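You operate a simulated robot arm through the tools that you are given. There is no shell and no other tool.

Carry out the task below with a simulated robot arm. There is one attempt and no reset: what you move stays moved.

TASK
The bath shows LOW WATER: empty the blue jug into it, then restart.
Fine: switch off first; jug back on its spot, lid shut, switch on, wait for READY. Set down upright: blue jug.

It is judged by the outcome, as a careful person would: the job done as asked, and still so three seconds after it is handed in. It fails if anything else is knocked over, pushed out of place, dropped, spilled or broken. Lids that push on must go on centred and level and be pressed home; caps that screw on are set level and turned clockwise until they are tight.

THE ROBOT
A 7-joint arm with a two-finger parallel gripper, fixed in place. Base frame: the origin is at the foot of the arm, x ahead of it, y to its left, z up. Readings come in mm, degrees, newtons and seconds.
With the tool pointing down near the work surface it reaches from about 280 to 700 mm from the base axis. Its first joint turns from -166.0 to 166.0 degrees. Payload 1.57 kg.
The tool frame sits at the grasp point between the pads (the TCP): z along the fingers, y along the line on which they close. The tips reach 30 mm beyond it. Largest opening 80 mm; finger width 17, thickness 12; the body of the gripper, 40 by 82 mm, starts 80 mm behind the TCP.
Orientation is told as [roll, pitch, yaw] about the base's x, y, z axes, in that order, counted from this pose: with the fingers straight down and closing along the base's y, the tool's x points along the base's -x, its y along +y and its z along -z.

THE INTERFACE
- The arm moves only by the tool move_arm. Its argument "plan" is one flat list of numbers, 7 for each row, row after row: the shift along the tool's x, y, z in mm, then the turn, a rotation vector about the tool's x, y, z in degrees, then the gripper command, from -1 (shut) to 1 (fully open), values between in proportion. In form: [x, y, z, rx, ry, rz, hand, x, y, z, rx, ry, rz, hand, ...]. A call has 1 to 20 rows; each row shifts and turns the commanded pose from where the row before left it, along the tool's axes as they then stand. A row lasts 0.2 s, in which the tool goes at most 50 mm and 8.6 degrees; a call with a longer step from one row to the next is refused whole, and so is a gripper value outside its range. Where a pose cannot be reached the arm comes as near as it can. A force on the tool above 40 N (or 10 N above the force at the start of the call, whichever is more), or a blocked arm, ends the call early, and 0.2 s more pass. The fingers move at their own pace (about 72 mm/s each) and stop on an object; they squeeze with about 43 N. The grip force told is the motor's: it shows also when the fingers shut on nothing. Time passes only in rows, and 0.2 s behind the last, so rows that do not move let the fingers close. It gives the time, the measured TCP pose, the force on the tool (base axes), the opening and the grip force at its end, in the units of the frame above (readings bear some noise), with the torque about the TCP (base axes, N m) and any sound that the robot's microphone picked up.
- Cameras (640 x 400 px; columns grow to the right, rows downward): "scene" is fixed at [49.7, -498.3, 1694.9]; the picture's right is [0.69, -0.73, 0.00], its down [-0.39, -0.37, -0.85] and it looks along [0.61, 0.58, -0.53] (base axes); focal length 375 px, centre (320, 200). "wrist" rides on the gripper at [72, -7, -122] in the tool frame; the picture's right is [0.09, 1.00, 0.00], its down [-0.84, 0.08, -0.54] and it looks along [-0.54, 0.05, 0.84] (tool axes); focal length 238 px, centre (320, 200). There is no depth. A picture from a camera that has moved, and an enlarged one, comes with that camera's place and axes in the base frame and with its lens.
- camera(camera): a new picture of that camera. It takes no simulated time.
- lift_body(by): slides the trunk up (or, below 0, down) by that many mm; the arm rides with it, the base frame stays. It gives what a move gives, with no picture.
- close_up(camera, box): a new picture of the part [left, top, right, bottom] of that camera's present view, enlarged. It takes no simulated time.
- hand_in(): hands the job in; it is judged then, once.

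Nothing tells you positions but the pictures and the camera data. Unless the task says otherwise, let go and move clear before handing in.

The tools are called after "Request:" as a command line: name --argument value ..., lists and objects as JSON in quotes. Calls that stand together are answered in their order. move_arm: Moves the arm, as the interface text tells. Its arguments: {"type":"object","properties":{"plan":{"type":"array"}},"required":["plan"]} The other tools are called the same way: lift_body (by) slides the trunk up or down; camera (camera) takes a picture; close_up (camera, box) takes an enlarged picture of a part of a camera's view; hand_in () hands the job in.

At the start:

```text
time_s: 0.0
eef_pos: [333.3, -14.9, 1478.8]
tcp_rot: [0.0, 0.1, -0.1]
ft_force: [0.6, 0.5, 0.2]
moment: [-0.01, -0.01, -0.01]
finger_gap: 79.9
grip_force: 0.1
trunk travel left (down, up): [-425.0, 55.0]
```

scene: 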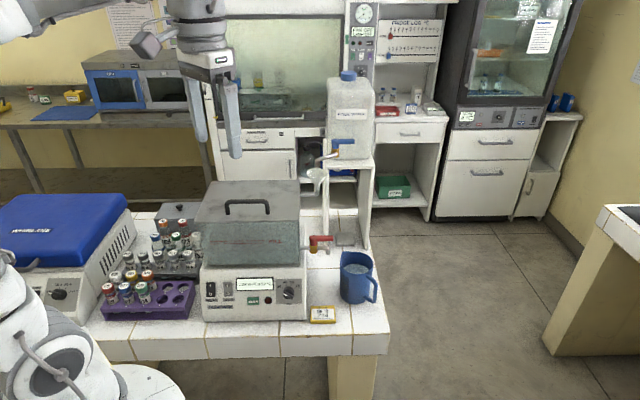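
wrist: 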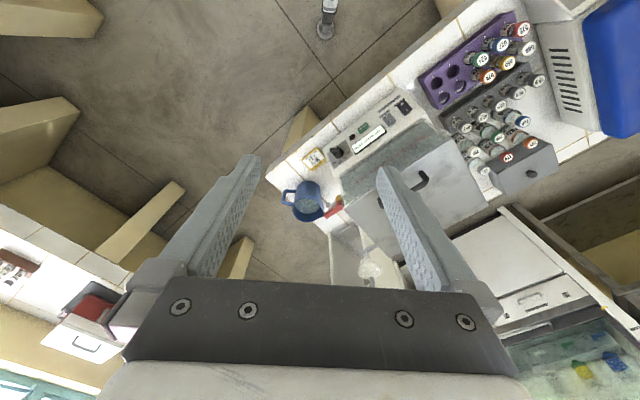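

I see a water bath with a display and a hinged or sliding lid, and a blue jug with water to its right on the tiled bench. I'll take close-ups to work out the details first.

Request:
close_up --camera "scene" --box '[180, 160, 400, 340]'

Request:
close_up --camera "scene" --box '[195, 260, 315, 335]'

Request:
close_up --camera "wrist" --box '[260, 60, 520, 260]'

Request:
close_up --camera "scene" --box '[290, 220, 400, 335]'

```text
2.22 times, centred on (290, 250) of scene
camera zoom: at [49.7, -498.3, 1694.9], right [0.69, -0.73, 0.0], down [-0.39, -0.37, -0.85], along [0.61, 0.58, -0.53], focal length 833 px, centre (387, 89)
```

zoom: 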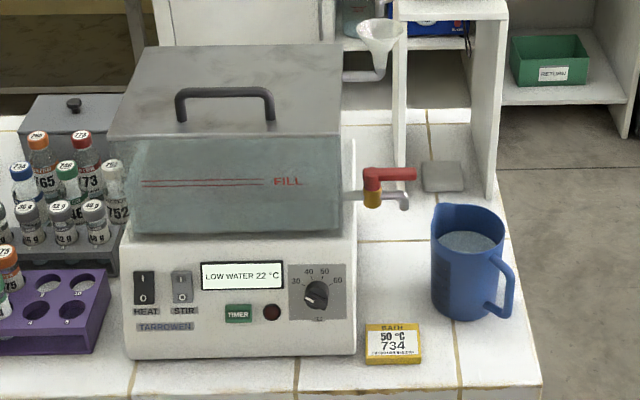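

```text
5.33 times, centred on (255, 298) of scene
camera zoom: at [49.7, -498.3, 1694.9], right [0.69, -0.73, 0.0], down [-0.39, -0.37, -0.85], along [0.61, 0.58, -0.53], focal length 2000 px, centre (667, -320)
```

zoom: 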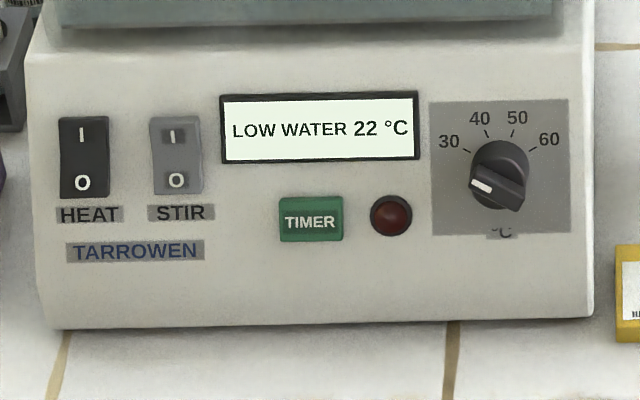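

```text
2.00 times, centred on (390, 160) of wrist
camera zoom: at [260.4, -22.4, 1601.1], right [-0.09, 1.0, 0.0], down [0.84, 0.08, 0.54], along [0.54, 0.05, -0.84], focal length 477 px, centre (180, 280)
```

zoom: 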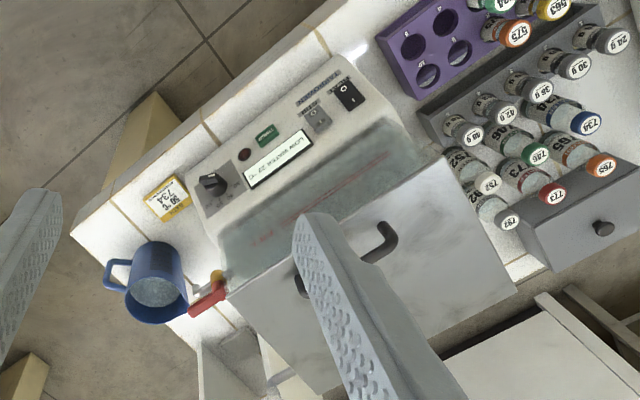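

```text
3.48 times, centred on (345, 278) of scene
camera zoom: at [49.7, -498.3, 1694.9], right [0.69, -0.73, 0.0], down [-0.39, -0.37, -0.85], along [0.61, 0.58, -0.53], focal length 1304 px, centre (233, -70)
```

zoom: 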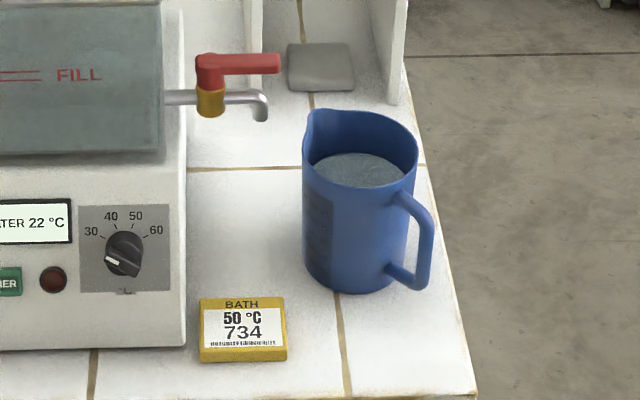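

The bath front carries HEAT and STIR rocker switches, and the jug sits to its right with its handle towards −y. I'll move the wrist camera to look at the bath from its front before touching anything.

Request:
move_arm --plan '[16, 47, 40, 0, 0, 0, 1, 17, 48, 39, 0, 0, 0, 1, 0, 0, 0, 0, 0, -7.5, 1, 0, 0, 0, 0, 0, -7.5, 1, 0, 0, 0, 0, 0, -7.5, 1, 0, 0, 0, 0, 0, -7.5, 1, 0, 0, 0, 0, 0, -7.5, 1, 0, 0, 0, 0, 0, -7.5, 1, 0, 0, 0, 0, 0, 0, 1]'

Request:
camera --camera "wrist"

Request:
camera --camera "scene"

```text
refused: row 1 steps farther than a row can; nothing moved
```

```text
taken
camera wrist: at [260.4, -22.4, 1601.1], right [-0.09, 1.0, 0.0], down [0.84, 0.08, 0.54], along [0.54, 0.05, -0.84], focal length 238 px, centre (320, 200)
```

wrist: 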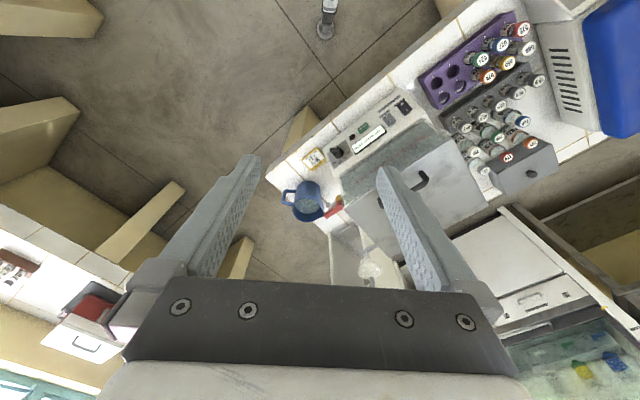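

```text
taken
```

scene: 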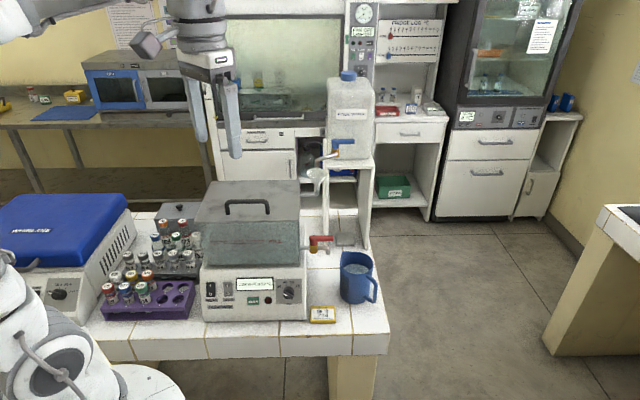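

The step was too long, so nothing moved. I'll split it into smaller rows and go to the same viewpoint in front of the bath.

Request:
move_arm --plan '[11, 32, 26, 0, 0, 0, 1, 11, 32, 26, 0, 0, 0, 1, 11, 31, 27, 0, 0, 0, 1, 0, 0, 0, 0, 0, -7.5, 1, 0, 0, 0, 0, 0, -7.5, 1, 0, 0, 0, 0, 0, -7.5, 1, 0, 0, 0, 0, 0, -7.5, 1, 0, 0, 0, 0, 0, -7.5, 1, 0, 0, 0, 0, 0, -7.5, 1, 0, 0, 0, 0, 0, 0, 1]'

Request:
camera --camera "wrist"

Request:
camera --camera "scene"

```text
time_s: 2.2
eef_pos: [300.6, 80.1, 1399.7]
tcp_rot: [0.1, 0.0, 45.0]
ft_force: [0.6, -0.4, 0.4]
moment: [0.02, -0.01, 0.0]
finger_gap: 79.8
grip_force: 0.1
trunk travel left (down, up): [-425.0, 55.0]
```

```text
taken
camera wrist: at [253.4, 23.4, 1522.0], right [-0.77, 0.64, 0.0], down [0.54, 0.65, 0.54], along [0.35, 0.42, -0.84], focal length 238 px, centre (320, 200)
```

wrist: 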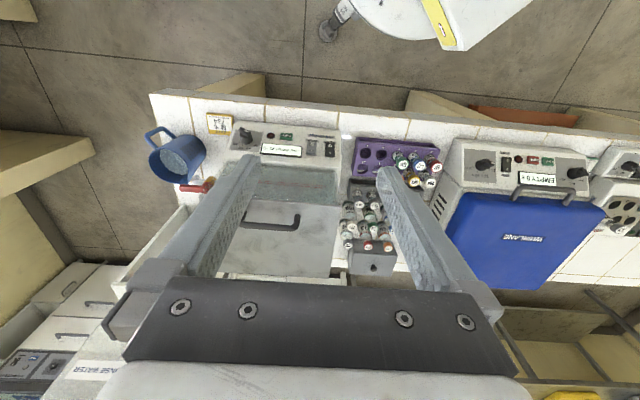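

```text
taken
```

scene: 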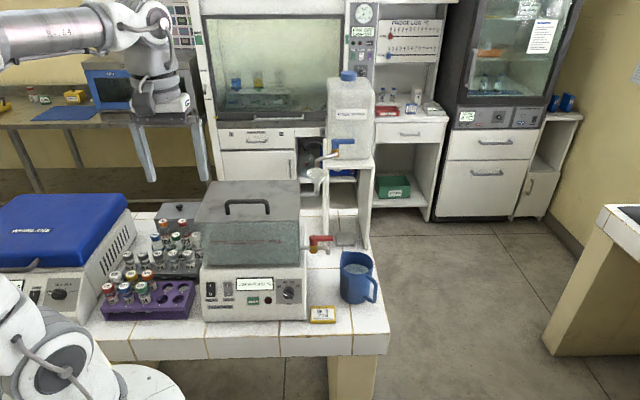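

From here I see the bath nearly square-on, the jug at its side, and a separate blue-lidded device (a centrifuge) that I won't touch. I'll enlarge the bath and jug.

Request:
close_up --camera "wrist" --box '[130, 80, 370, 290]'

Request:
close_up --camera "wrist" --box '[130, 80, 230, 210]'

Request:
close_up --camera "scene" --box '[180, 170, 350, 270]'

```text
1.90 times, centred on (250, 185) of wrist
camera zoom: at [253.4, 23.4, 1522.0], right [-0.77, 0.64, 0.0], down [0.54, 0.65, 0.54], along [0.35, 0.42, -0.84], focal length 454 px, centre (453, 229)
```

zoom: 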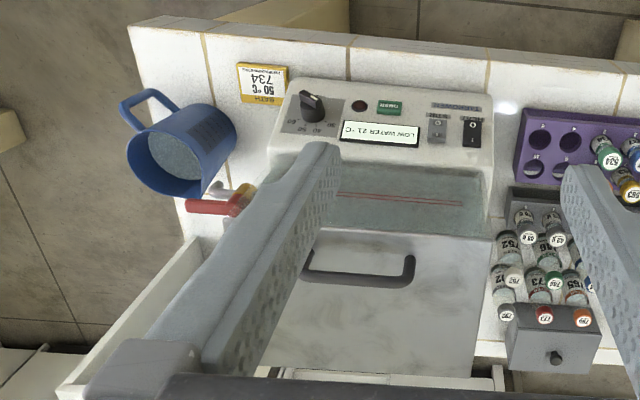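

```text
3.08 times, centred on (180, 145) of wrist
camera zoom: at [253.4, 23.4, 1522.0], right [-0.77, 0.64, 0.0], down [0.54, 0.65, 0.54], along [0.35, 0.42, -0.84], focal length 733 px, centre (751, 369)
```

zoom: 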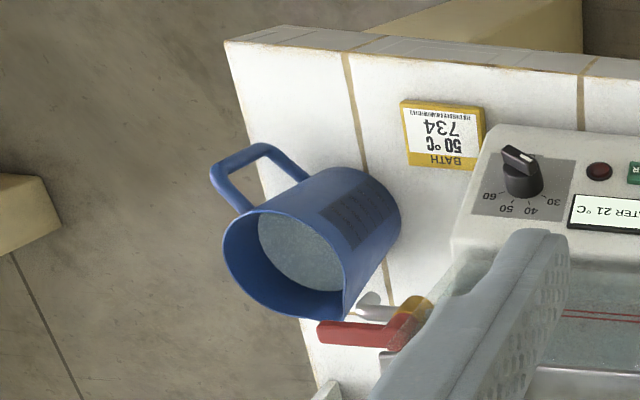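

```text
3.76 times, centred on (265, 220) of scene
camera zoom: at [49.7, -498.3, 1694.9], right [0.69, -0.73, 0.0], down [-0.39, -0.37, -0.85], along [0.61, 0.58, -0.53], focal length 1412 px, centre (527, 125)
```

zoom: 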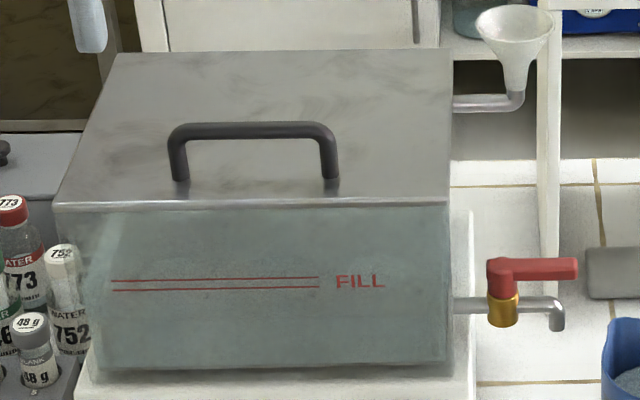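

The lid handle sits about 25 mm from the lid's front edge, so it is probably hinged at the back. Before acting I'll check the drain tap, the back edge of the lid and the surroundings.

Request:
close_up --camera "scene" --box '[295, 225, 345, 265]'

Request:
close_up --camera "scene" --box '[290, 60, 390, 210]'

Request:
close_up --camera "scene" --box '[200, 265, 270, 310]'

Request:
close_up --camera "scene" --box '[195, 215, 315, 275]'

```text
10.00 times, centred on (320, 245) of scene
camera zoom: at [49.7, -498.3, 1694.9], right [0.69, -0.73, 0.0], down [-0.39, -0.37, -0.85], along [0.61, 0.58, -0.53], focal length 3750 px, centre (320, -250)
```

zoom: 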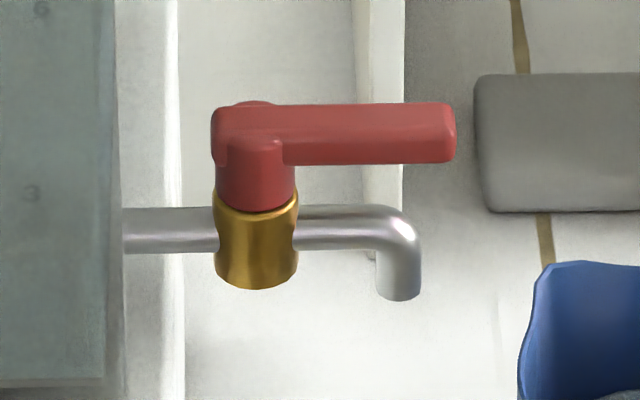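

```text
2.67 times, centred on (340, 135) of scene
camera zoom: at [49.7, -498.3, 1694.9], right [0.69, -0.73, 0.0], down [-0.39, -0.37, -0.85], along [0.61, 0.58, -0.53], focal length 1000 px, centre (267, 373)
```

zoom: 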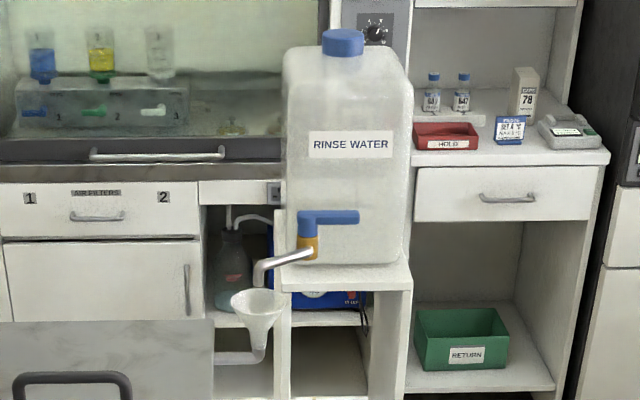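

```text
8.89 times, centred on (235, 288) of scene
camera zoom: at [49.7, -498.3, 1694.9], right [0.69, -0.73, 0.0], down [-0.39, -0.37, -0.85], along [0.61, 0.58, -0.53], focal length 3334 px, centre (1076, -578)
```

zoom: 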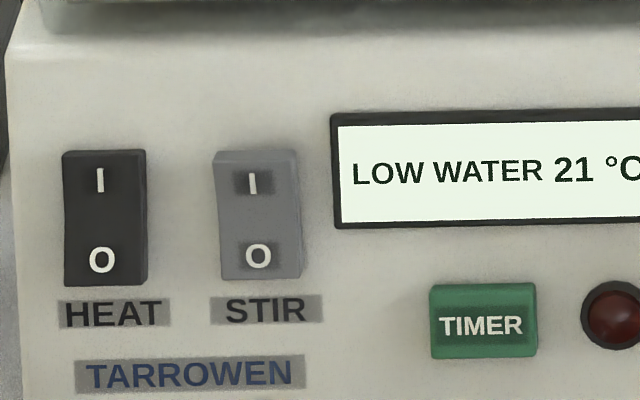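

```text
5.33 times, centred on (255, 245) of scene
camera zoom: at [49.7, -498.3, 1694.9], right [0.69, -0.73, 0.0], down [-0.39, -0.37, -0.85], along [0.61, 0.58, -0.53], focal length 2000 px, centre (667, -40)
```

zoom: 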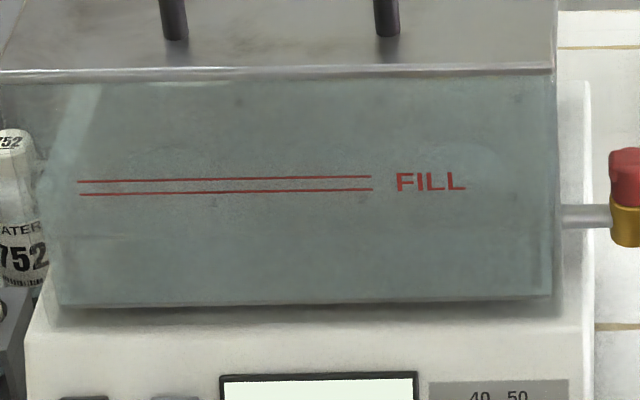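

The red drain tap's lever lies along its pipe, which could mean open, so I need to see the water level in the tank. I'll lower the trunk and pitch the wrist camera to look level at the bath front.

Request:
lift_body --by -230

Request:
camera --camera "scene"

```text
time_s: 4.6
eef_pos: [301.3, 78.9, 1170.0]
tcp_rot: [-0.1, 0.0, 45.0]
ft_force: [0.1, 0.4, -0.4]
moment: [0.01, -0.03, -0.03]
finger_gap: 79.9
grip_force: 0.0
trunk travel left (down, up): [-195.0, 285.0]
```

```text
taken
```

scene: 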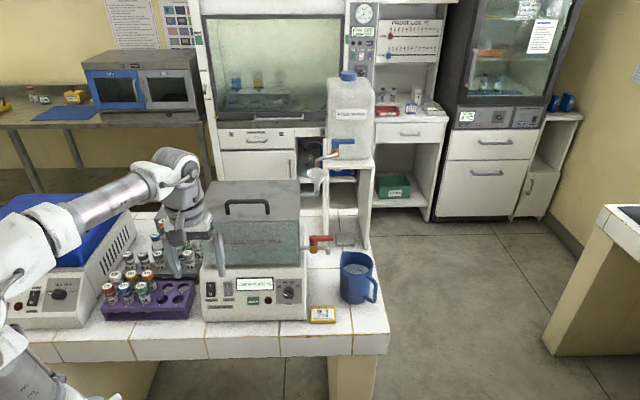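

The trunk is down with the gripper in front of the bath's left side. Now I'll pitch the tool up so the camera looks horizontally at the tank.

Request:
move_arm --plan '[0, 0, 0, 0, -8.14, 0, 1, 0, 0, 0, 0, -8.14, 0, 1, 0, 0, 0, 0, -8.14, 0, 1, 0, 0, 0, 0, -8.14, 0, 1, 0, 0, 0, 0, -8.14, 0, 1, 0, 0, 0, 0, -8.14, 0, 1, 0, 0, 0, 0, -8.14, 0, 1, 0, 0, 0, 0, 0, 0, 1]'

Request:
camera --camera "wrist"

Request:
camera --camera "scene"

```text
time_s: 6.4
eef_pos: [298.9, 80.0, 1169.5]
tcp_rot: [0.0, -57.0, 44.9]
ft_force: [-0.1, 0.2, 0.8]
moment: [0.0, -0.03, 0.03]
finger_gap: 80.0
grip_force: 0.1
trunk travel left (down, up): [-195.0, 285.0]
```

```text
taken
camera wrist: at [204.1, -25.8, 1176.1], right [-0.74, 0.67, -0.08], down [-0.05, 0.05, 1.0], along [0.67, 0.74, 0.0], focal length 238 px, centre (320, 200)
```

wrist: 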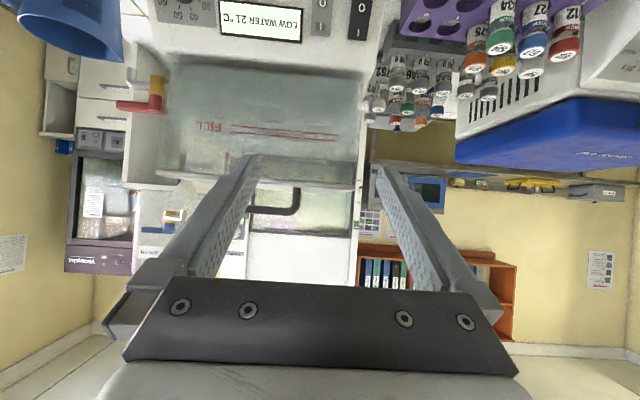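

```text
taken
```

scene: 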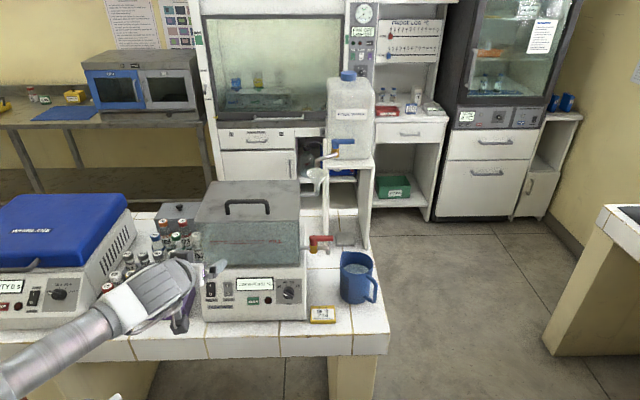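

The camera now looks level at the tank (picture upside down). I'll enlarge the tank to look for the water level and check the tap and switches.

Request:
close_up --camera "wrist" --box '[110, 40, 380, 200]'

Request:
close_up --camera "wrist" --box '[100, 50, 200, 130]'

Request:
close_up --camera "wrist" --box '[150, 0, 390, 60]'

Request:
close_up --camera "wrist" --box '[120, 160, 380, 290]'

```text
2.37 times, centred on (245, 120) of wrist
camera zoom: at [204.1, -25.8, 1176.1], right [-0.74, 0.67, -0.08], down [-0.05, 0.05, 1.0], along [0.67, 0.74, 0.0], focal length 565 px, centre (498, 390)
```

zoom: 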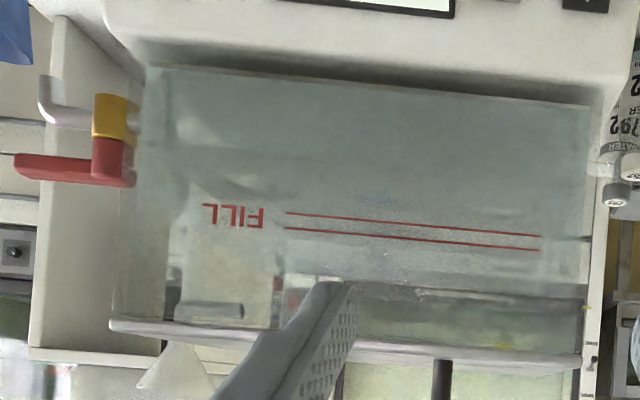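

```text
5.00 times, centred on (150, 90) of wrist
camera zoom: at [204.1, -25.8, 1176.1], right [-0.74, 0.67, -0.08], down [-0.05, 0.05, 1.0], along [0.67, 0.74, 0.0], focal length 1192 px, centre (1170, 750)
```

zoom: 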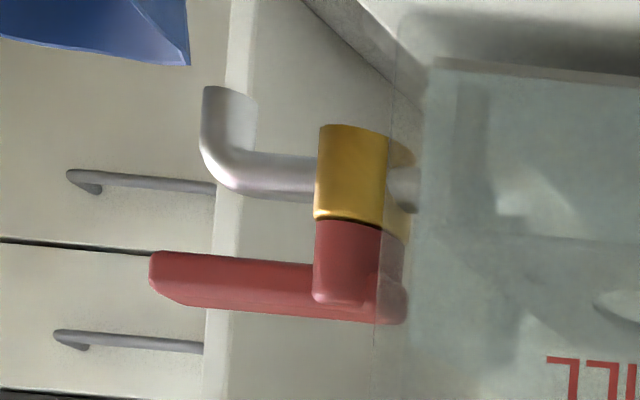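

```text
2.67 times, centred on (270, 30) of wrist
camera zoom: at [204.1, -25.8, 1176.1], right [-0.74, 0.67, -0.08], down [-0.05, 0.05, 1.0], along [0.67, 0.74, 0.0], focal length 636 px, centre (453, 653)
```

zoom: 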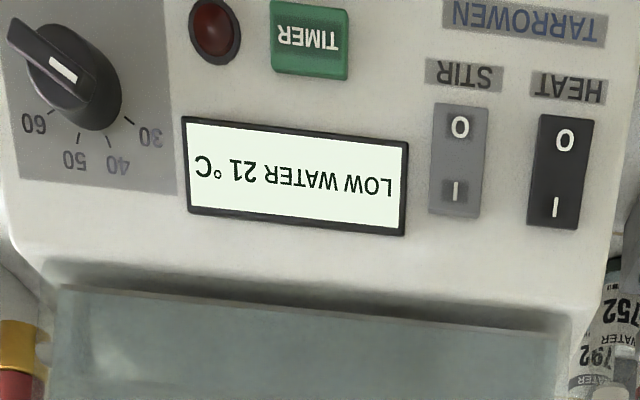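

```text
2.46 times, centred on (250, 225) of wrist
camera zoom: at [204.1, -25.8, 1176.1], right [-0.74, 0.67, -0.08], down [-0.05, 0.05, 1.0], along [0.67, 0.74, 0.0], focal length 587 px, centre (492, 138)
```

zoom: 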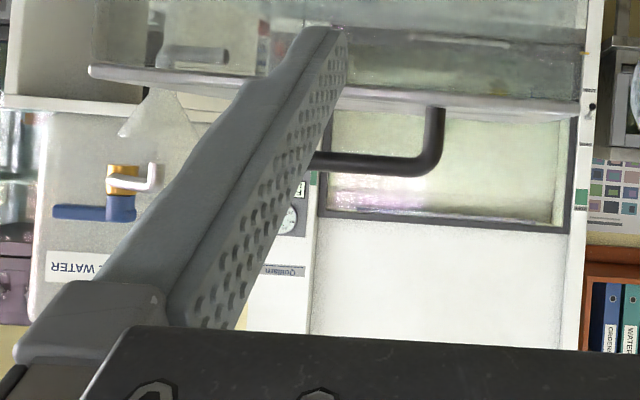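

The tank looks partly clear at its top. I'll enlarge more to find the actual water surface relative to the tap and FILL band.

Request:
close_up --camera "wrist" --box '[250, 110, 380, 195]'

Request:
close_up --camera "wrist" --box '[150, 60, 270, 185]'

Request:
close_up --camera "wrist" --box '[140, 170, 200, 240]'

```text
4.71 times, centred on (315, 152) of wrist
camera zoom: at [204.1, -25.8, 1176.1], right [-0.74, 0.67, -0.08], down [-0.05, 0.05, 1.0], along [0.67, 0.74, 0.0], focal length 1122 px, centre (344, 424)
```

zoom: 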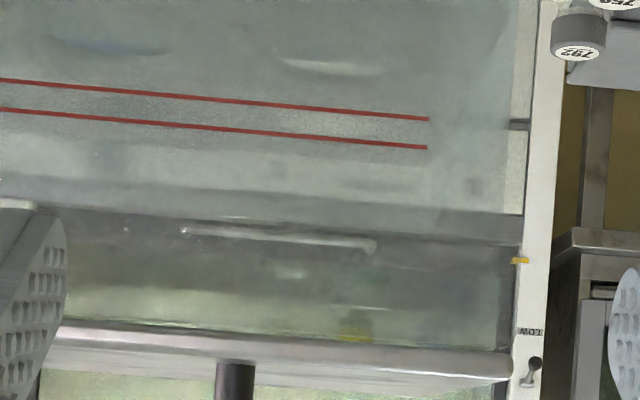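

```text
3.20 times, centred on (210, 122) of wrist
camera zoom: at [204.1, -25.8, 1176.1], right [-0.74, 0.67, -0.08], down [-0.05, 0.05, 1.0], along [0.67, 0.74, 0.0], focal length 763 px, centre (672, 448)
```

zoom: 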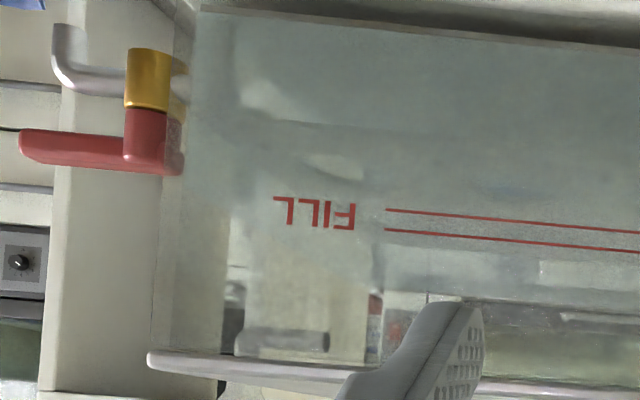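

```text
5.71 times, centred on (170, 205) of wrist
camera zoom: at [204.1, -25.8, 1176.1], right [-0.74, 0.67, -0.08], down [-0.05, 0.05, 1.0], along [0.67, 0.74, 0.0], focal length 1362 px, centre (1177, 171)
```

zoom: 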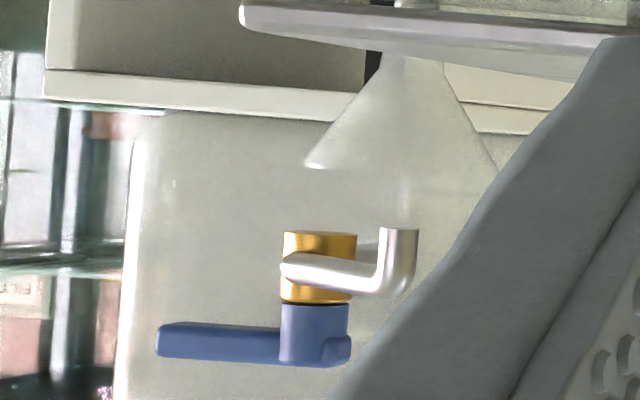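

HEAT's centre triangulates to about (368, 202, 964) and the bench top to about z 865. I'll move the closed fingers to about 60 mm in front of the HEAT switch and look at it closely.

Request:
move_arm --plan '[30.06, 7.52, 30.46, 0, 0, 0, -1, 30.06, 7.52, 30.46, 0, 0, 0, -1, 30.06, 7.52, 30.46, 0, 0, 0, -1, 30.06, 7.52, 30.46, 0, 0, 0, -1, 30.06, 7.52, 30.46, 0, 0, 0, -1, 0, 0, 0, 0, 0, 0, -1]'

Request:
camera --camera "wrist"

Request:
camera --camera "scene"

```text
time_s: 7.8
eef_pos: [382.6, 131.1, 1028.2]
tcp_rot: [0.0, -56.9, 45.0]
ft_force: [0.3, 0.4, -0.2]
moment: [0.0, 0.03, 0.0]
finger_gap: 0.0
grip_force: 21.1
out of reach, approached as far as the arm can: row 2, 3, 4, 5
trunk travel left (down, up): [-195.0, 285.0]
```

```text
taken
camera wrist: at [286.7, 26.3, 1035.2], right [-0.74, 0.67, -0.08], down [-0.05, 0.06, 1.0], along [0.67, 0.74, -0.01], focal length 238 px, centre (320, 200)
```

wrist: 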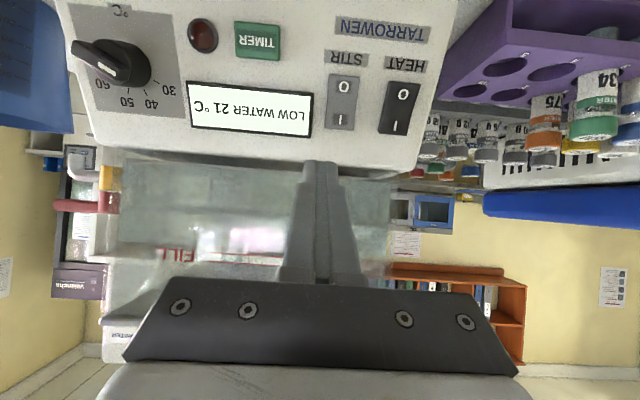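

```text
taken
```

scene: 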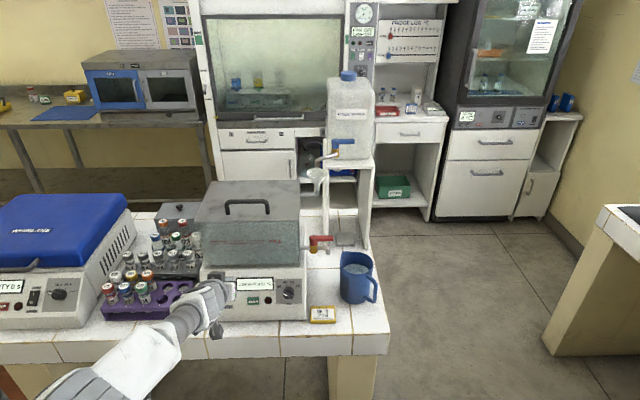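

The arm couldn't get that close to its own base with this tilt, so it stopped beside the target, clear of the panel. I'll use this close view to inspect the switches and tap.

Request:
close_up --camera "wrist" --box '[310, 10, 450, 150]'

Request:
close_up --camera "wrist" --box '[40, 140, 300, 300]'

Request:
close_up --camera "wrist" --box '[60, 0, 330, 140]'

```text
2.86 times, centred on (380, 80) of wrist
camera zoom: at [286.7, 26.3, 1035.2], right [-0.74, 0.67, -0.08], down [-0.05, 0.06, 1.0], along [0.67, 0.74, -0.01], focal length 681 px, centre (149, 543)
```

zoom: 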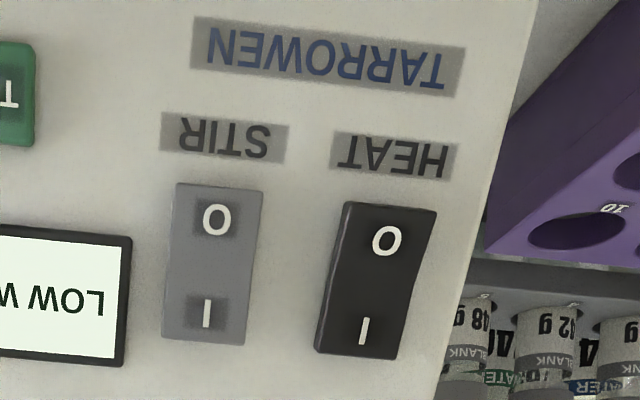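

```text
2.46 times, centred on (170, 220) of wrist
camera zoom: at [286.7, 26.3, 1035.2], right [-0.74, 0.67, -0.08], down [-0.05, 0.06, 1.0], along [0.67, 0.74, -0.01], focal length 587 px, centre (689, 151)
```

zoom: 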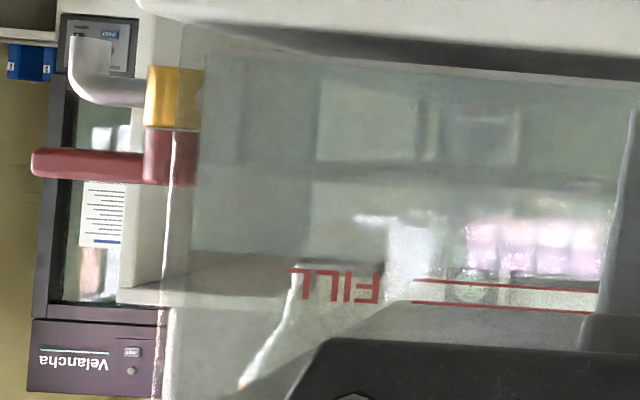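

```text
2.37 times, centred on (195, 70) of wrist
camera zoom: at [286.7, 26.3, 1035.2], right [-0.74, 0.67, -0.08], down [-0.05, 0.06, 1.0], along [0.67, 0.74, -0.01], focal length 565 px, centre (616, 508)
```

zoom: 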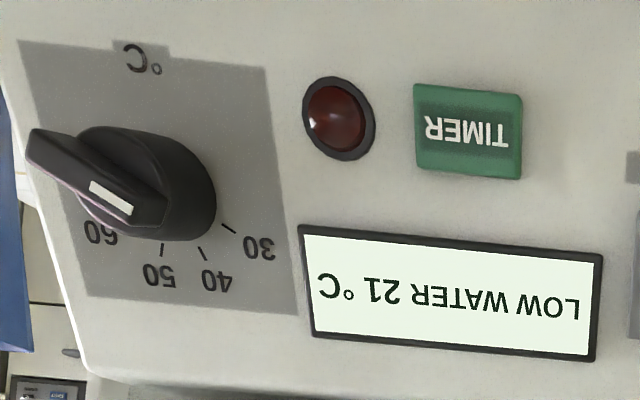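

The HEAT rocker is clearly visible with O at the bottom, and it appears to be on (I side in). I'll back off and take a steeper tool angle that the arm can reach.

Request:
move_arm --plan '[-24.3, 0, -23.8, 0, 0, 0, -1, -24.3, 0, -23.8, 0, 0, 0, -1, -24.3, 0, -23.8, 0, 0, 0, -1, 0, 0, 0, 0, 0, 0, -1]'

```text
time_s: 8.8
eef_pos: [366.6, 116.2, 1130.6]
tcp_rot: [-0.1, -56.9, 45.1]
ft_force: [0.1, -1.0, 1.0]
moment: [0.0, 0.01, 0.01]
finger_gap: 0.3
grip_force: 21.4
trunk travel left (down, up): [-195.0, 285.0]
```

Commands start from the actual pose, good. Now I'll reduce the tilt and go to the pre-press point about 25 mm in front of the O half of HEAT.

Request:
move_arm --plan '[0, 0, 0, 0, 7.5, 0, -1, 0, 0, 0, 0, 7.5, 0, -1, 0, 0, 0, 0, 7.5, 0, -1, 0, 0, 0, 0, 7.4, 0, -1, 13.7, 15.3, 39.2, 0, 0, 0, -1, 13.7, 15.3, 39.2, 0, 0, 0, -1, 13.7, 15.3, 39.2, 0, 0, 0, -1, 13.7, 15.3, 39.2, 0, 0, 0, -1, 0, 0, 0, 0, 0, 0, -1]'

Request:
camera --camera "wrist"

Request:
close_up --camera "scene" --box '[140, 230, 320, 345]'

```text
time_s: 10.8
eef_pos: [340.8, 176.6, 964.7]
tcp_rot: [0.0, -27.1, 45.0]
ft_force: [-0.8, -0.1, 0.0]
moment: [0.01, -0.03, -0.02]
finger_gap: 0.3
grip_force: 21.2
trunk travel left (down, up): [-195.0, 285.0]
```

```text
taken
camera wrist: at [260.6, 87.5, 1040.5], right [-0.76, 0.65, -0.04], down [0.3, 0.41, 0.86], along [0.57, 0.65, -0.5], focal length 238 px, centre (320, 200)
```

wrist: 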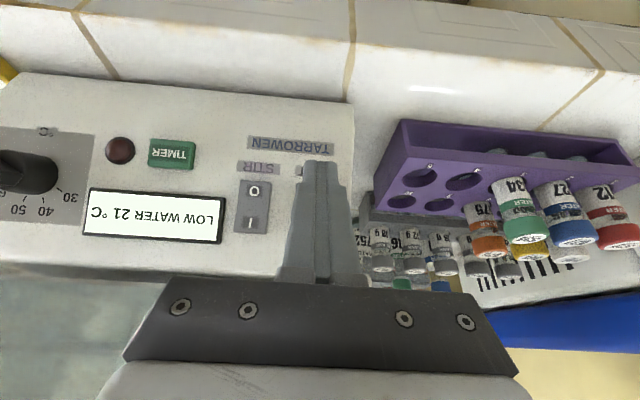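

```text
3.48 times, centred on (230, 288) of scene
camera zoom: at [49.7, -498.3, 1694.9], right [0.69, -0.73, 0.0], down [-0.39, -0.37, -0.85], along [0.61, 0.58, -0.53], focal length 1304 px, centre (633, -104)
```

zoom: 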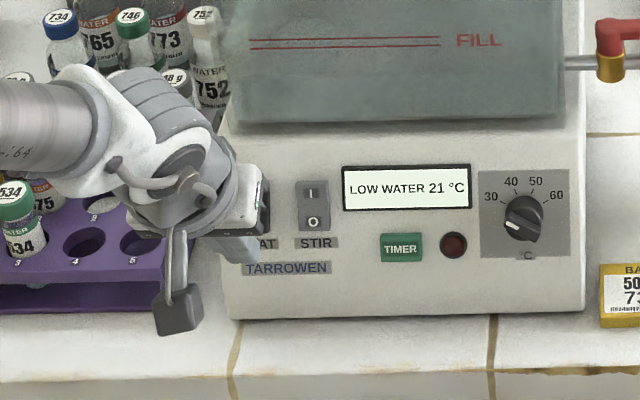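

The closed fingertips are lined up in front of HEAT's O half. I'll push forward slowly and stop on a click or rising force.

Request:
move_arm --plan '[-6.24, 0, 3.18, 0, 0, 0, -1, -6.24, 0, 3.18, 0, 0, 0, -1, -3.56, 0, 1.82, 0, 0, 0, -1, -1.78, 0, 0.91, 0, 0, 0, -1, -1.78, 0, 0.91, 0, 0, 0, -1]'

Request:
camera --camera "wrist"

Request:
close_up --camera "scene" --box '[190, 260, 310, 335]'

```text
time_s: 11.9
eef_pos: [351.4, 186.8, 964.2]
tcp_rot: [0.2, -26.8, 45.0]
ft_force: [-15.0, -15.1, 18.0]
moment: [-0.09, 0.18, -0.01]
finger_gap: 0.3
grip_force: 21.6
trunk travel left (down, up): [-195.0, 285.0]
stopped in row 5: the force on the tool passed its limit at 43 N (the readings are from after the stop); the commanded pose is now the measured one
```

```text
taken
camera wrist: at [271.5, 97.9, 1040.8], right [-0.76, 0.65, -0.04], down [0.3, 0.41, 0.86], along [0.57, 0.64, -0.51], focal length 238 px, centre (320, 200)
```

wrist: 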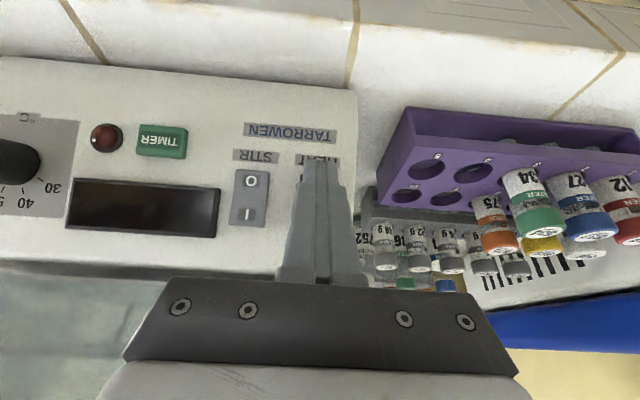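

```text
5.33 times, centred on (250, 298) of scene
camera zoom: at [49.7, -498.3, 1694.9], right [0.69, -0.73, 0.0], down [-0.39, -0.37, -0.85], along [0.61, 0.58, -0.53], focal length 2000 px, centre (693, -320)
```

zoom: 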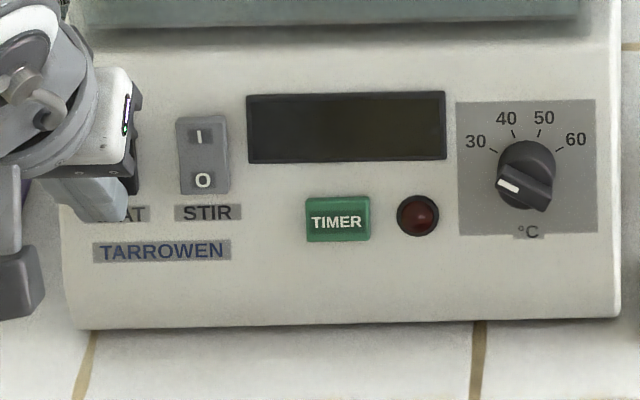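

The display went dark, so HEAT is off. I'll back away from the panel, rise, and look down at the lid handle and hinge.

Request:
move_arm --plan '[13.4, 0, -6.8, 0, 0, 0, -1, 13.4, 0, -6.8, 0, 0, 0, -1, -18.2, 0, -35.6, 0, 0, 0, -1, -18.2, 0, -35.6, 0, 0, 0, -1, -18.2, 0, -35.6, 0, 0, 0, -1, -18.2, 0, -35.6, 0, 0, 0, -1, -18.2, 0, -35.6, 0, 0, 0, -1, 0, 0, 0, 0, 0, 0, -1]'

Request:
lift_body --by 180

Request:
camera --camera "wrist"

Request:
close_up --camera "scene" --box '[190, 170, 330, 335]'

```text
time_s: 13.7
eef_pos: [333.2, 167.5, 1162.5]
tcp_rot: [0.1, -26.8, 45.0]
ft_force: [-0.2, -0.1, -0.2]
moment: [-0.03, 0.0, -0.01]
finger_gap: 0.1
grip_force: 21.5
trunk travel left (down, up): [-195.0, 285.0]
```

```text
time_s: 15.7
eef_pos: [334.8, 167.3, 1342.0]
tcp_rot: [0.1, -26.7, 44.9]
ft_force: [0.0, -0.2, -0.1]
moment: [0.02, 0.01, 0.01]
finger_gap: 0.2
grip_force: 20.8
trunk travel left (down, up): [-375.0, 105.0]
```

```text
taken
camera wrist: at [254.0, 78.4, 1419.9], right [-0.76, 0.65, -0.04], down [0.3, 0.41, 0.86], along [0.57, 0.64, -0.51], focal length 238 px, centre (320, 200)
```

wrist: 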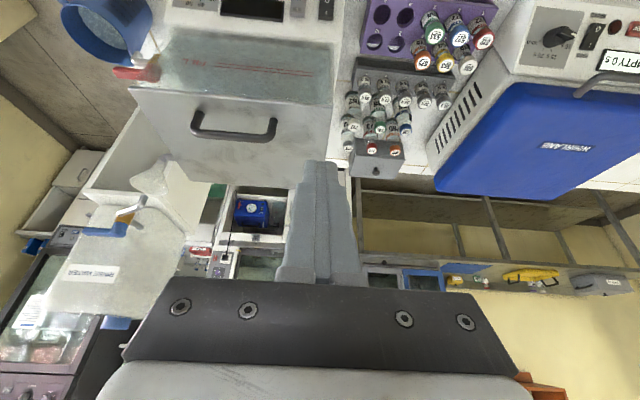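

```text
2.42 times, centred on (260, 252) of scene
camera zoom: at [49.7, -498.3, 1694.9], right [0.69, -0.73, 0.0], down [-0.39, -0.37, -0.85], along [0.61, 0.58, -0.53], focal length 909 px, centre (466, 73)
```

zoom: 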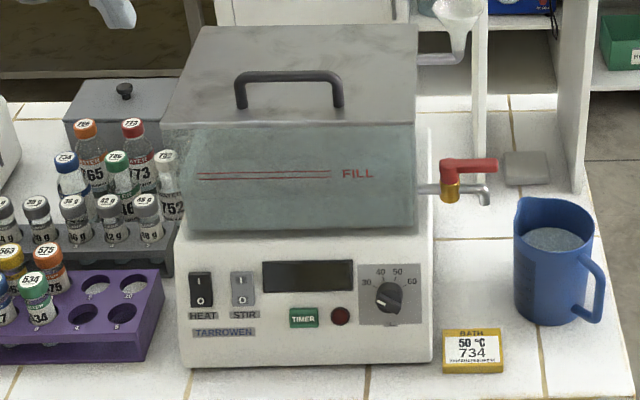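

The bath is off and undisturbed. I'll enlarge this view of the lid, its handle and the back edge.

Request:
close_up --camera "wrist" --box '[100, 60, 350, 220]'

Request:
close_up --camera "wrist" --box '[100, 100, 240, 190]'

Request:
close_up --camera "scene" --box '[190, 170, 330, 240]'

```text
2.50 times, centred on (225, 140) of wrist
camera zoom: at [254.0, 78.4, 1419.9], right [-0.76, 0.65, -0.04], down [0.3, 0.41, 0.86], along [0.57, 0.64, -0.51], focal length 596 px, centre (558, 350)
```

zoom: 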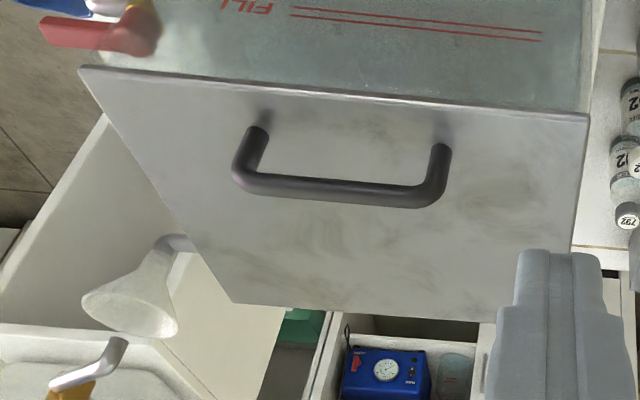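

```text
4.44 times, centred on (170, 145) of wrist
camera zoom: at [254.0, 78.4, 1419.9], right [-0.76, 0.65, -0.04], down [0.3, 0.41, 0.86], along [0.57, 0.64, -0.51], focal length 1059 px, centre (987, 444)
```

zoom: 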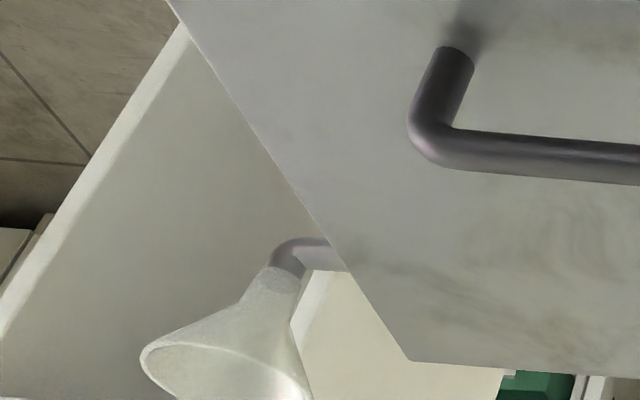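

```text
4.57 times, centred on (260, 205) of scene
camera zoom: at [49.7, -498.3, 1694.9], right [0.69, -0.73, 0.0], down [-0.39, -0.37, -0.85], along [0.61, 0.58, -0.53], focal length 1714 px, centre (594, 177)
```

zoom: 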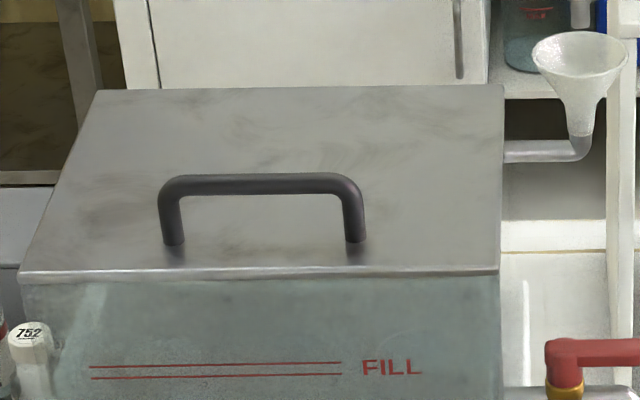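

The handle bar centre comes out at about (493, 168, 1197), 34 mm above the lid, with the back edge 165 mm behind it. I'll grip the bar with the tool level so that as the lid swings up the tool ends pointing down; first I'll turn the tool in free air.

Request:
move_arm --plan '[0, 0, 0, 0, 0, 8.2, -1, 0, 0, 0, 0, 0, 8.2, -1, 0, 0, 0, 0, 0, 8.2, -1, 0, 0, 0, 0, 0, 8.2, -1, 0, 0, 0, 0, 0, 8.2, -1, 0, 0, 0, 0, 0, 8.2, -1, 0, 0, 0, 0, 0, 8.2, -1, 0, 0, 0, 0, 0, 8.2, -1, 0, 0, 0, 0, 0, 8.2, -1, 0, 0, 0, 0, 0, 8.2, -1, 0, 0, 0, 0, 0, 8.0, -1, 0, 0, 0, 0, 0, 0, -1]'

Request:
camera --camera "scene"

```text
time_s: 18.3
eef_pos: [336.3, 166.1, 1341.1]
tcp_rot: [26.4, 0.5, -45.4]
ft_force: [0.0, -0.3, -0.3]
moment: [-0.02, 0.01, -0.01]
finger_gap: 0.1
grip_force: 21.4
trunk travel left (down, up): [-375.0, 105.0]
```

```text
taken
```

scene: 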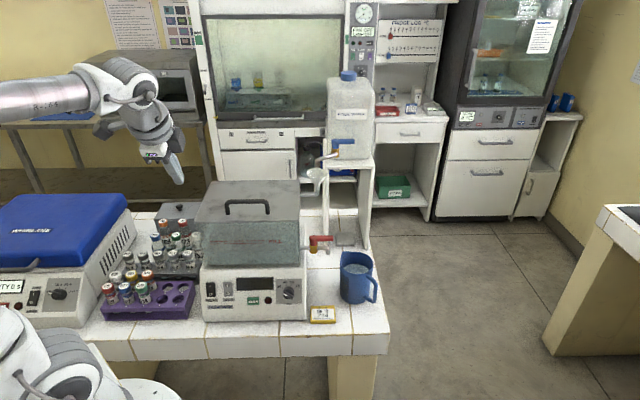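

The roll worked. Next I'll bring the tool level (pointing toward the bath's back) while still high.

Request:
move_arm --plan '[0, 0, 0, -7.95, 0, 0, -1, 0, 0, 0, -7.95, 0, 0, -1, 0, 0, 0, -7.95, 0, 0, -1, 0, 0, 0, -7.95, 0, 0, -1, 0, 0, 0, -7.95, 0, 0, -1, 0, 0, 0, -7.95, 0, 0, -1, 0, 0, 0, -7.95, 0, 0, -1, 0, 0, 0, -7.95, 0, 0, -1, 0, 0, 0, 0, 0, 0, -1]'

Request:
camera --camera "scene"

```text
time_s: 20.3
eef_pos: [369.8, 169.5, 1383.7]
tcp_rot: [90.2, 0.1, -45.0]
ft_force: [-0.7, -0.2, -0.4]
moment: [0.0, 0.04, -0.03]
finger_gap: 0.0
grip_force: 21.7
out of reach, approached as far as the arm can: row 6, 7, 8
trunk travel left (down, up): [-375.0, 105.0]
```

```text
taken
```

scene: 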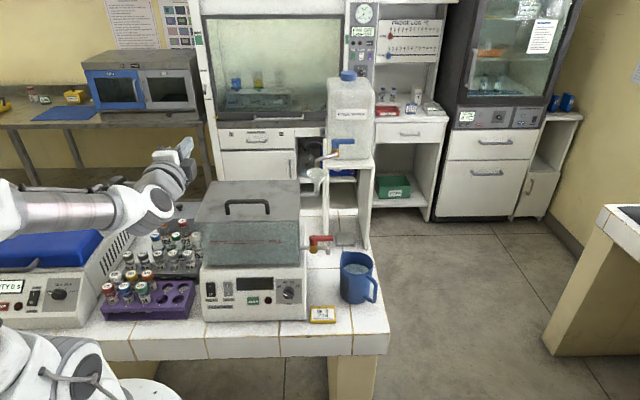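

The tool is level now. I'll make a dry run of the lid-opening arc in free air, 60 mm above the real path, to be sure the arm can reach all of it.

Request:
move_arm --plan '[-22, -30.9, 19.1, 0, 0, 0, -1, -22, -30.9, 19.1, 0, 0, 0, -1, -22, -30.9, 19.1, 0, 0, 0, -1, -22, -30.9, 19.1, 0, 0, 0, -1, 0, 0, 0, 0, 0, 0, -1]'

Request:
move_arm --plan '[0, 15.11, 3.89, 5, 0, 0, -1, 0, 15.11, 3.89, 5, 0, 0, -1, 0, 15.11, 3.89, 5, 0, 0, -1, 0, 15.11, 3.89, 5, 0, 0, -1, 0, 15.11, 3.89, 5, 0, 0, -1, 0, 15.11, 3.89, 5, 0, 0, -1, 0, 15.11, 3.89, 5, 0, 0, -1, 0, 15.11, 3.89, 5, 0, 0, -1, 0, 15.11, 3.89, 5, 0, 0, -1, 0, 15.11, 3.89, 5, 0, 0, -1, 0, 15.11, 3.89, 5, 0, 0, -1, 0, 15.11, 3.89, 5, 0, 0, -1, 0, 15.11, 3.89, 5, 0, 0, -1, 0, 15.11, 3.89, 5, 0, 0, -1, 0, 15.11, 3.89, 5, 0, 0, -1, 0, 15.11, 3.89, 5, 0, 0, -1, 0, 15.11, 3.89, 5, 0, 0, -1, 0, 15.11, 3.89, 5, 0, 0, -1, 0, 15.11, 3.89, 5, 0, 0, -1, 0, 15.11, 3.89, 5, 0, 0, -1]'

Request:
camera --camera "scene"

Request:
camera --camera "wrist"

```text
time_s: 21.5
eef_pos: [486.6, 162.9, 1260.3]
tcp_rot: [90.3, 0.0, -45.0]
ft_force: [-0.8, -0.4, -0.3]
moment: [0.03, 0.0, 0.0]
finger_gap: 0.0
grip_force: 21.0
trunk travel left (down, up): [-375.0, 105.0]
```

```text
time_s: 25.7
eef_pos: [534.9, 248.0, 1311.1]
tcp_rot: [-9.6, 0.0, -45.0]
ft_force: [0.2, -0.3, 0.6]
moment: [0.06, -0.06, 0.02]
finger_gap: 0.1
grip_force: 21.2
out of reach, approached as far as the arm can: row 15, 16, 17, 18, 19, 20
trunk travel left (down, up): [-375.0, 105.0]
```

```text
taken
```

scene: 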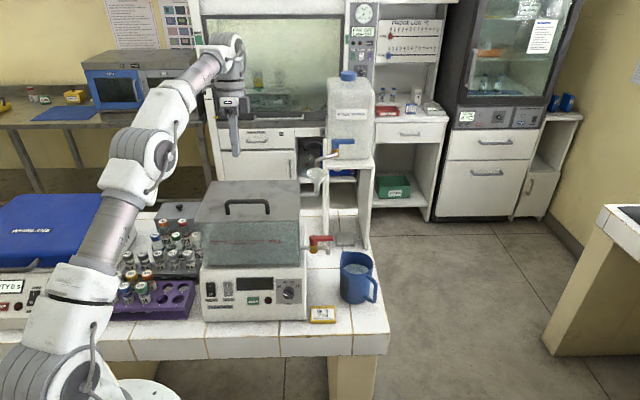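

```text
taken
camera wrist: at [493.4, 308.0, 1432.0], right [0.63, 0.76, -0.17], down [0.71, -0.47, 0.52], along [0.32, -0.45, -0.84], focal length 238 px, centre (320, 200)
```

wrist: 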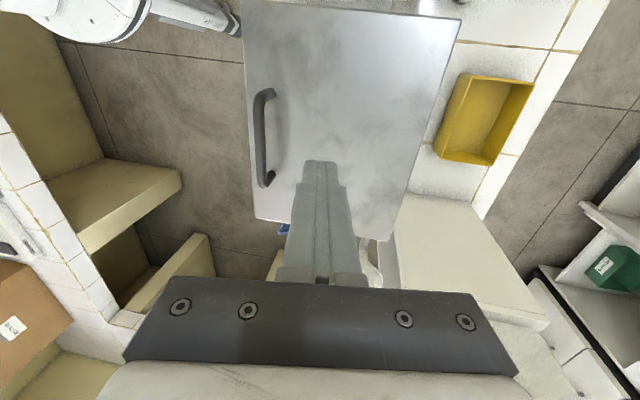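

The full arc with a rigid grip runs out of reach near vertical at this trunk height. I'll raise the trunk fully and test in free air whether the end pose (lid slightly past vertical, gripping left of centre with a small tilt allowance) is reachable.

Request:
lift_body --by 105

Request:
move_arm --plan '[0, 0, 0, -7.53, 0, 0, -1, 0, 0, 0, -7.53, 0, 0, -1, 0, 0, 0, -7.53, 0, 0, -1, 1.25, 28.5, 26.5, 0, 0, 0, -1, 1.25, 28.5, 26.5, 0, 0, 0, -1, 1.25, 28.5, 26.5, 0, 0, 0, -1, 1.25, 28.5, 26.5, 0, 0, 0, -1, 0, 0, 0, 0, 0, 0, -1]'

Request:
camera --camera "scene"

```text
time_s: 27.1
eef_pos: [537.8, 248.9, 1412.8]
tcp_rot: [-9.7, 0.1, -44.9]
ft_force: [0.3, -1.6, 0.3]
moment: [-0.02, -0.01, 0.02]
finger_gap: 0.2
grip_force: 21.5
trunk travel left (down, up): [-480.0, 0.0]
```

```text
time_s: 28.9
eef_pos: [628.4, 347.7, 1334.8]
tcp_rot: [12.8, 0.2, -44.9]
ft_force: [0.3, 0.6, 0.5]
moment: [0.02, -0.01, 0.01]
finger_gap: 0.0
grip_force: 21.4
trunk travel left (down, up): [-480.0, 0.0]
```

```text
taken
```

scene: 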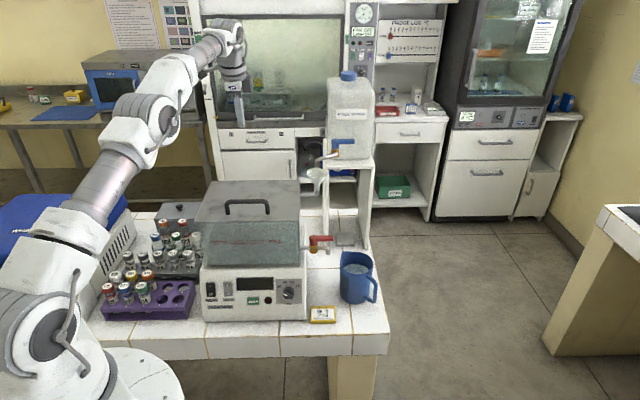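

That end pose is reachable. I'll check quickly how much margin remains beyond it.

Request:
move_arm --plan '[0, 20, 0, 0, 0, 0, -1, 0, 0, 0, 8, 0, 0, -1, 0, 0, 0, 0, 0, 0, -1]'

Request:
camera --camera "wrist"

```text
time_s: 29.7
eef_pos: [601.8, 346.6, 1325.2]
tcp_rot: [4.8, 0.1, -44.8]
ft_force: [0.6, 0.3, -0.2]
moment: [-0.02, -0.01, -0.01]
finger_gap: 0.0
grip_force: 21.2
out of reach, approached as far as the arm can: row 1, 2
trunk travel left (down, up): [-480.0, 0.0]
```

```text
taken
camera wrist: at [537.8, 384.2, 1446.0], right [0.64, 0.77, 0.08], down [0.62, -0.57, 0.54], along [0.47, -0.3, -0.83], focal length 238 px, centre (320, 200)
```

wrist: 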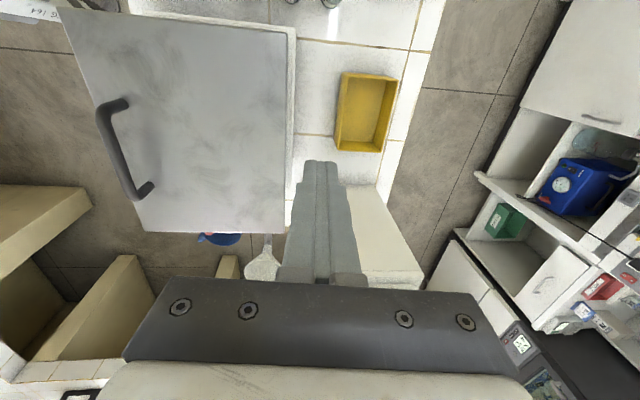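

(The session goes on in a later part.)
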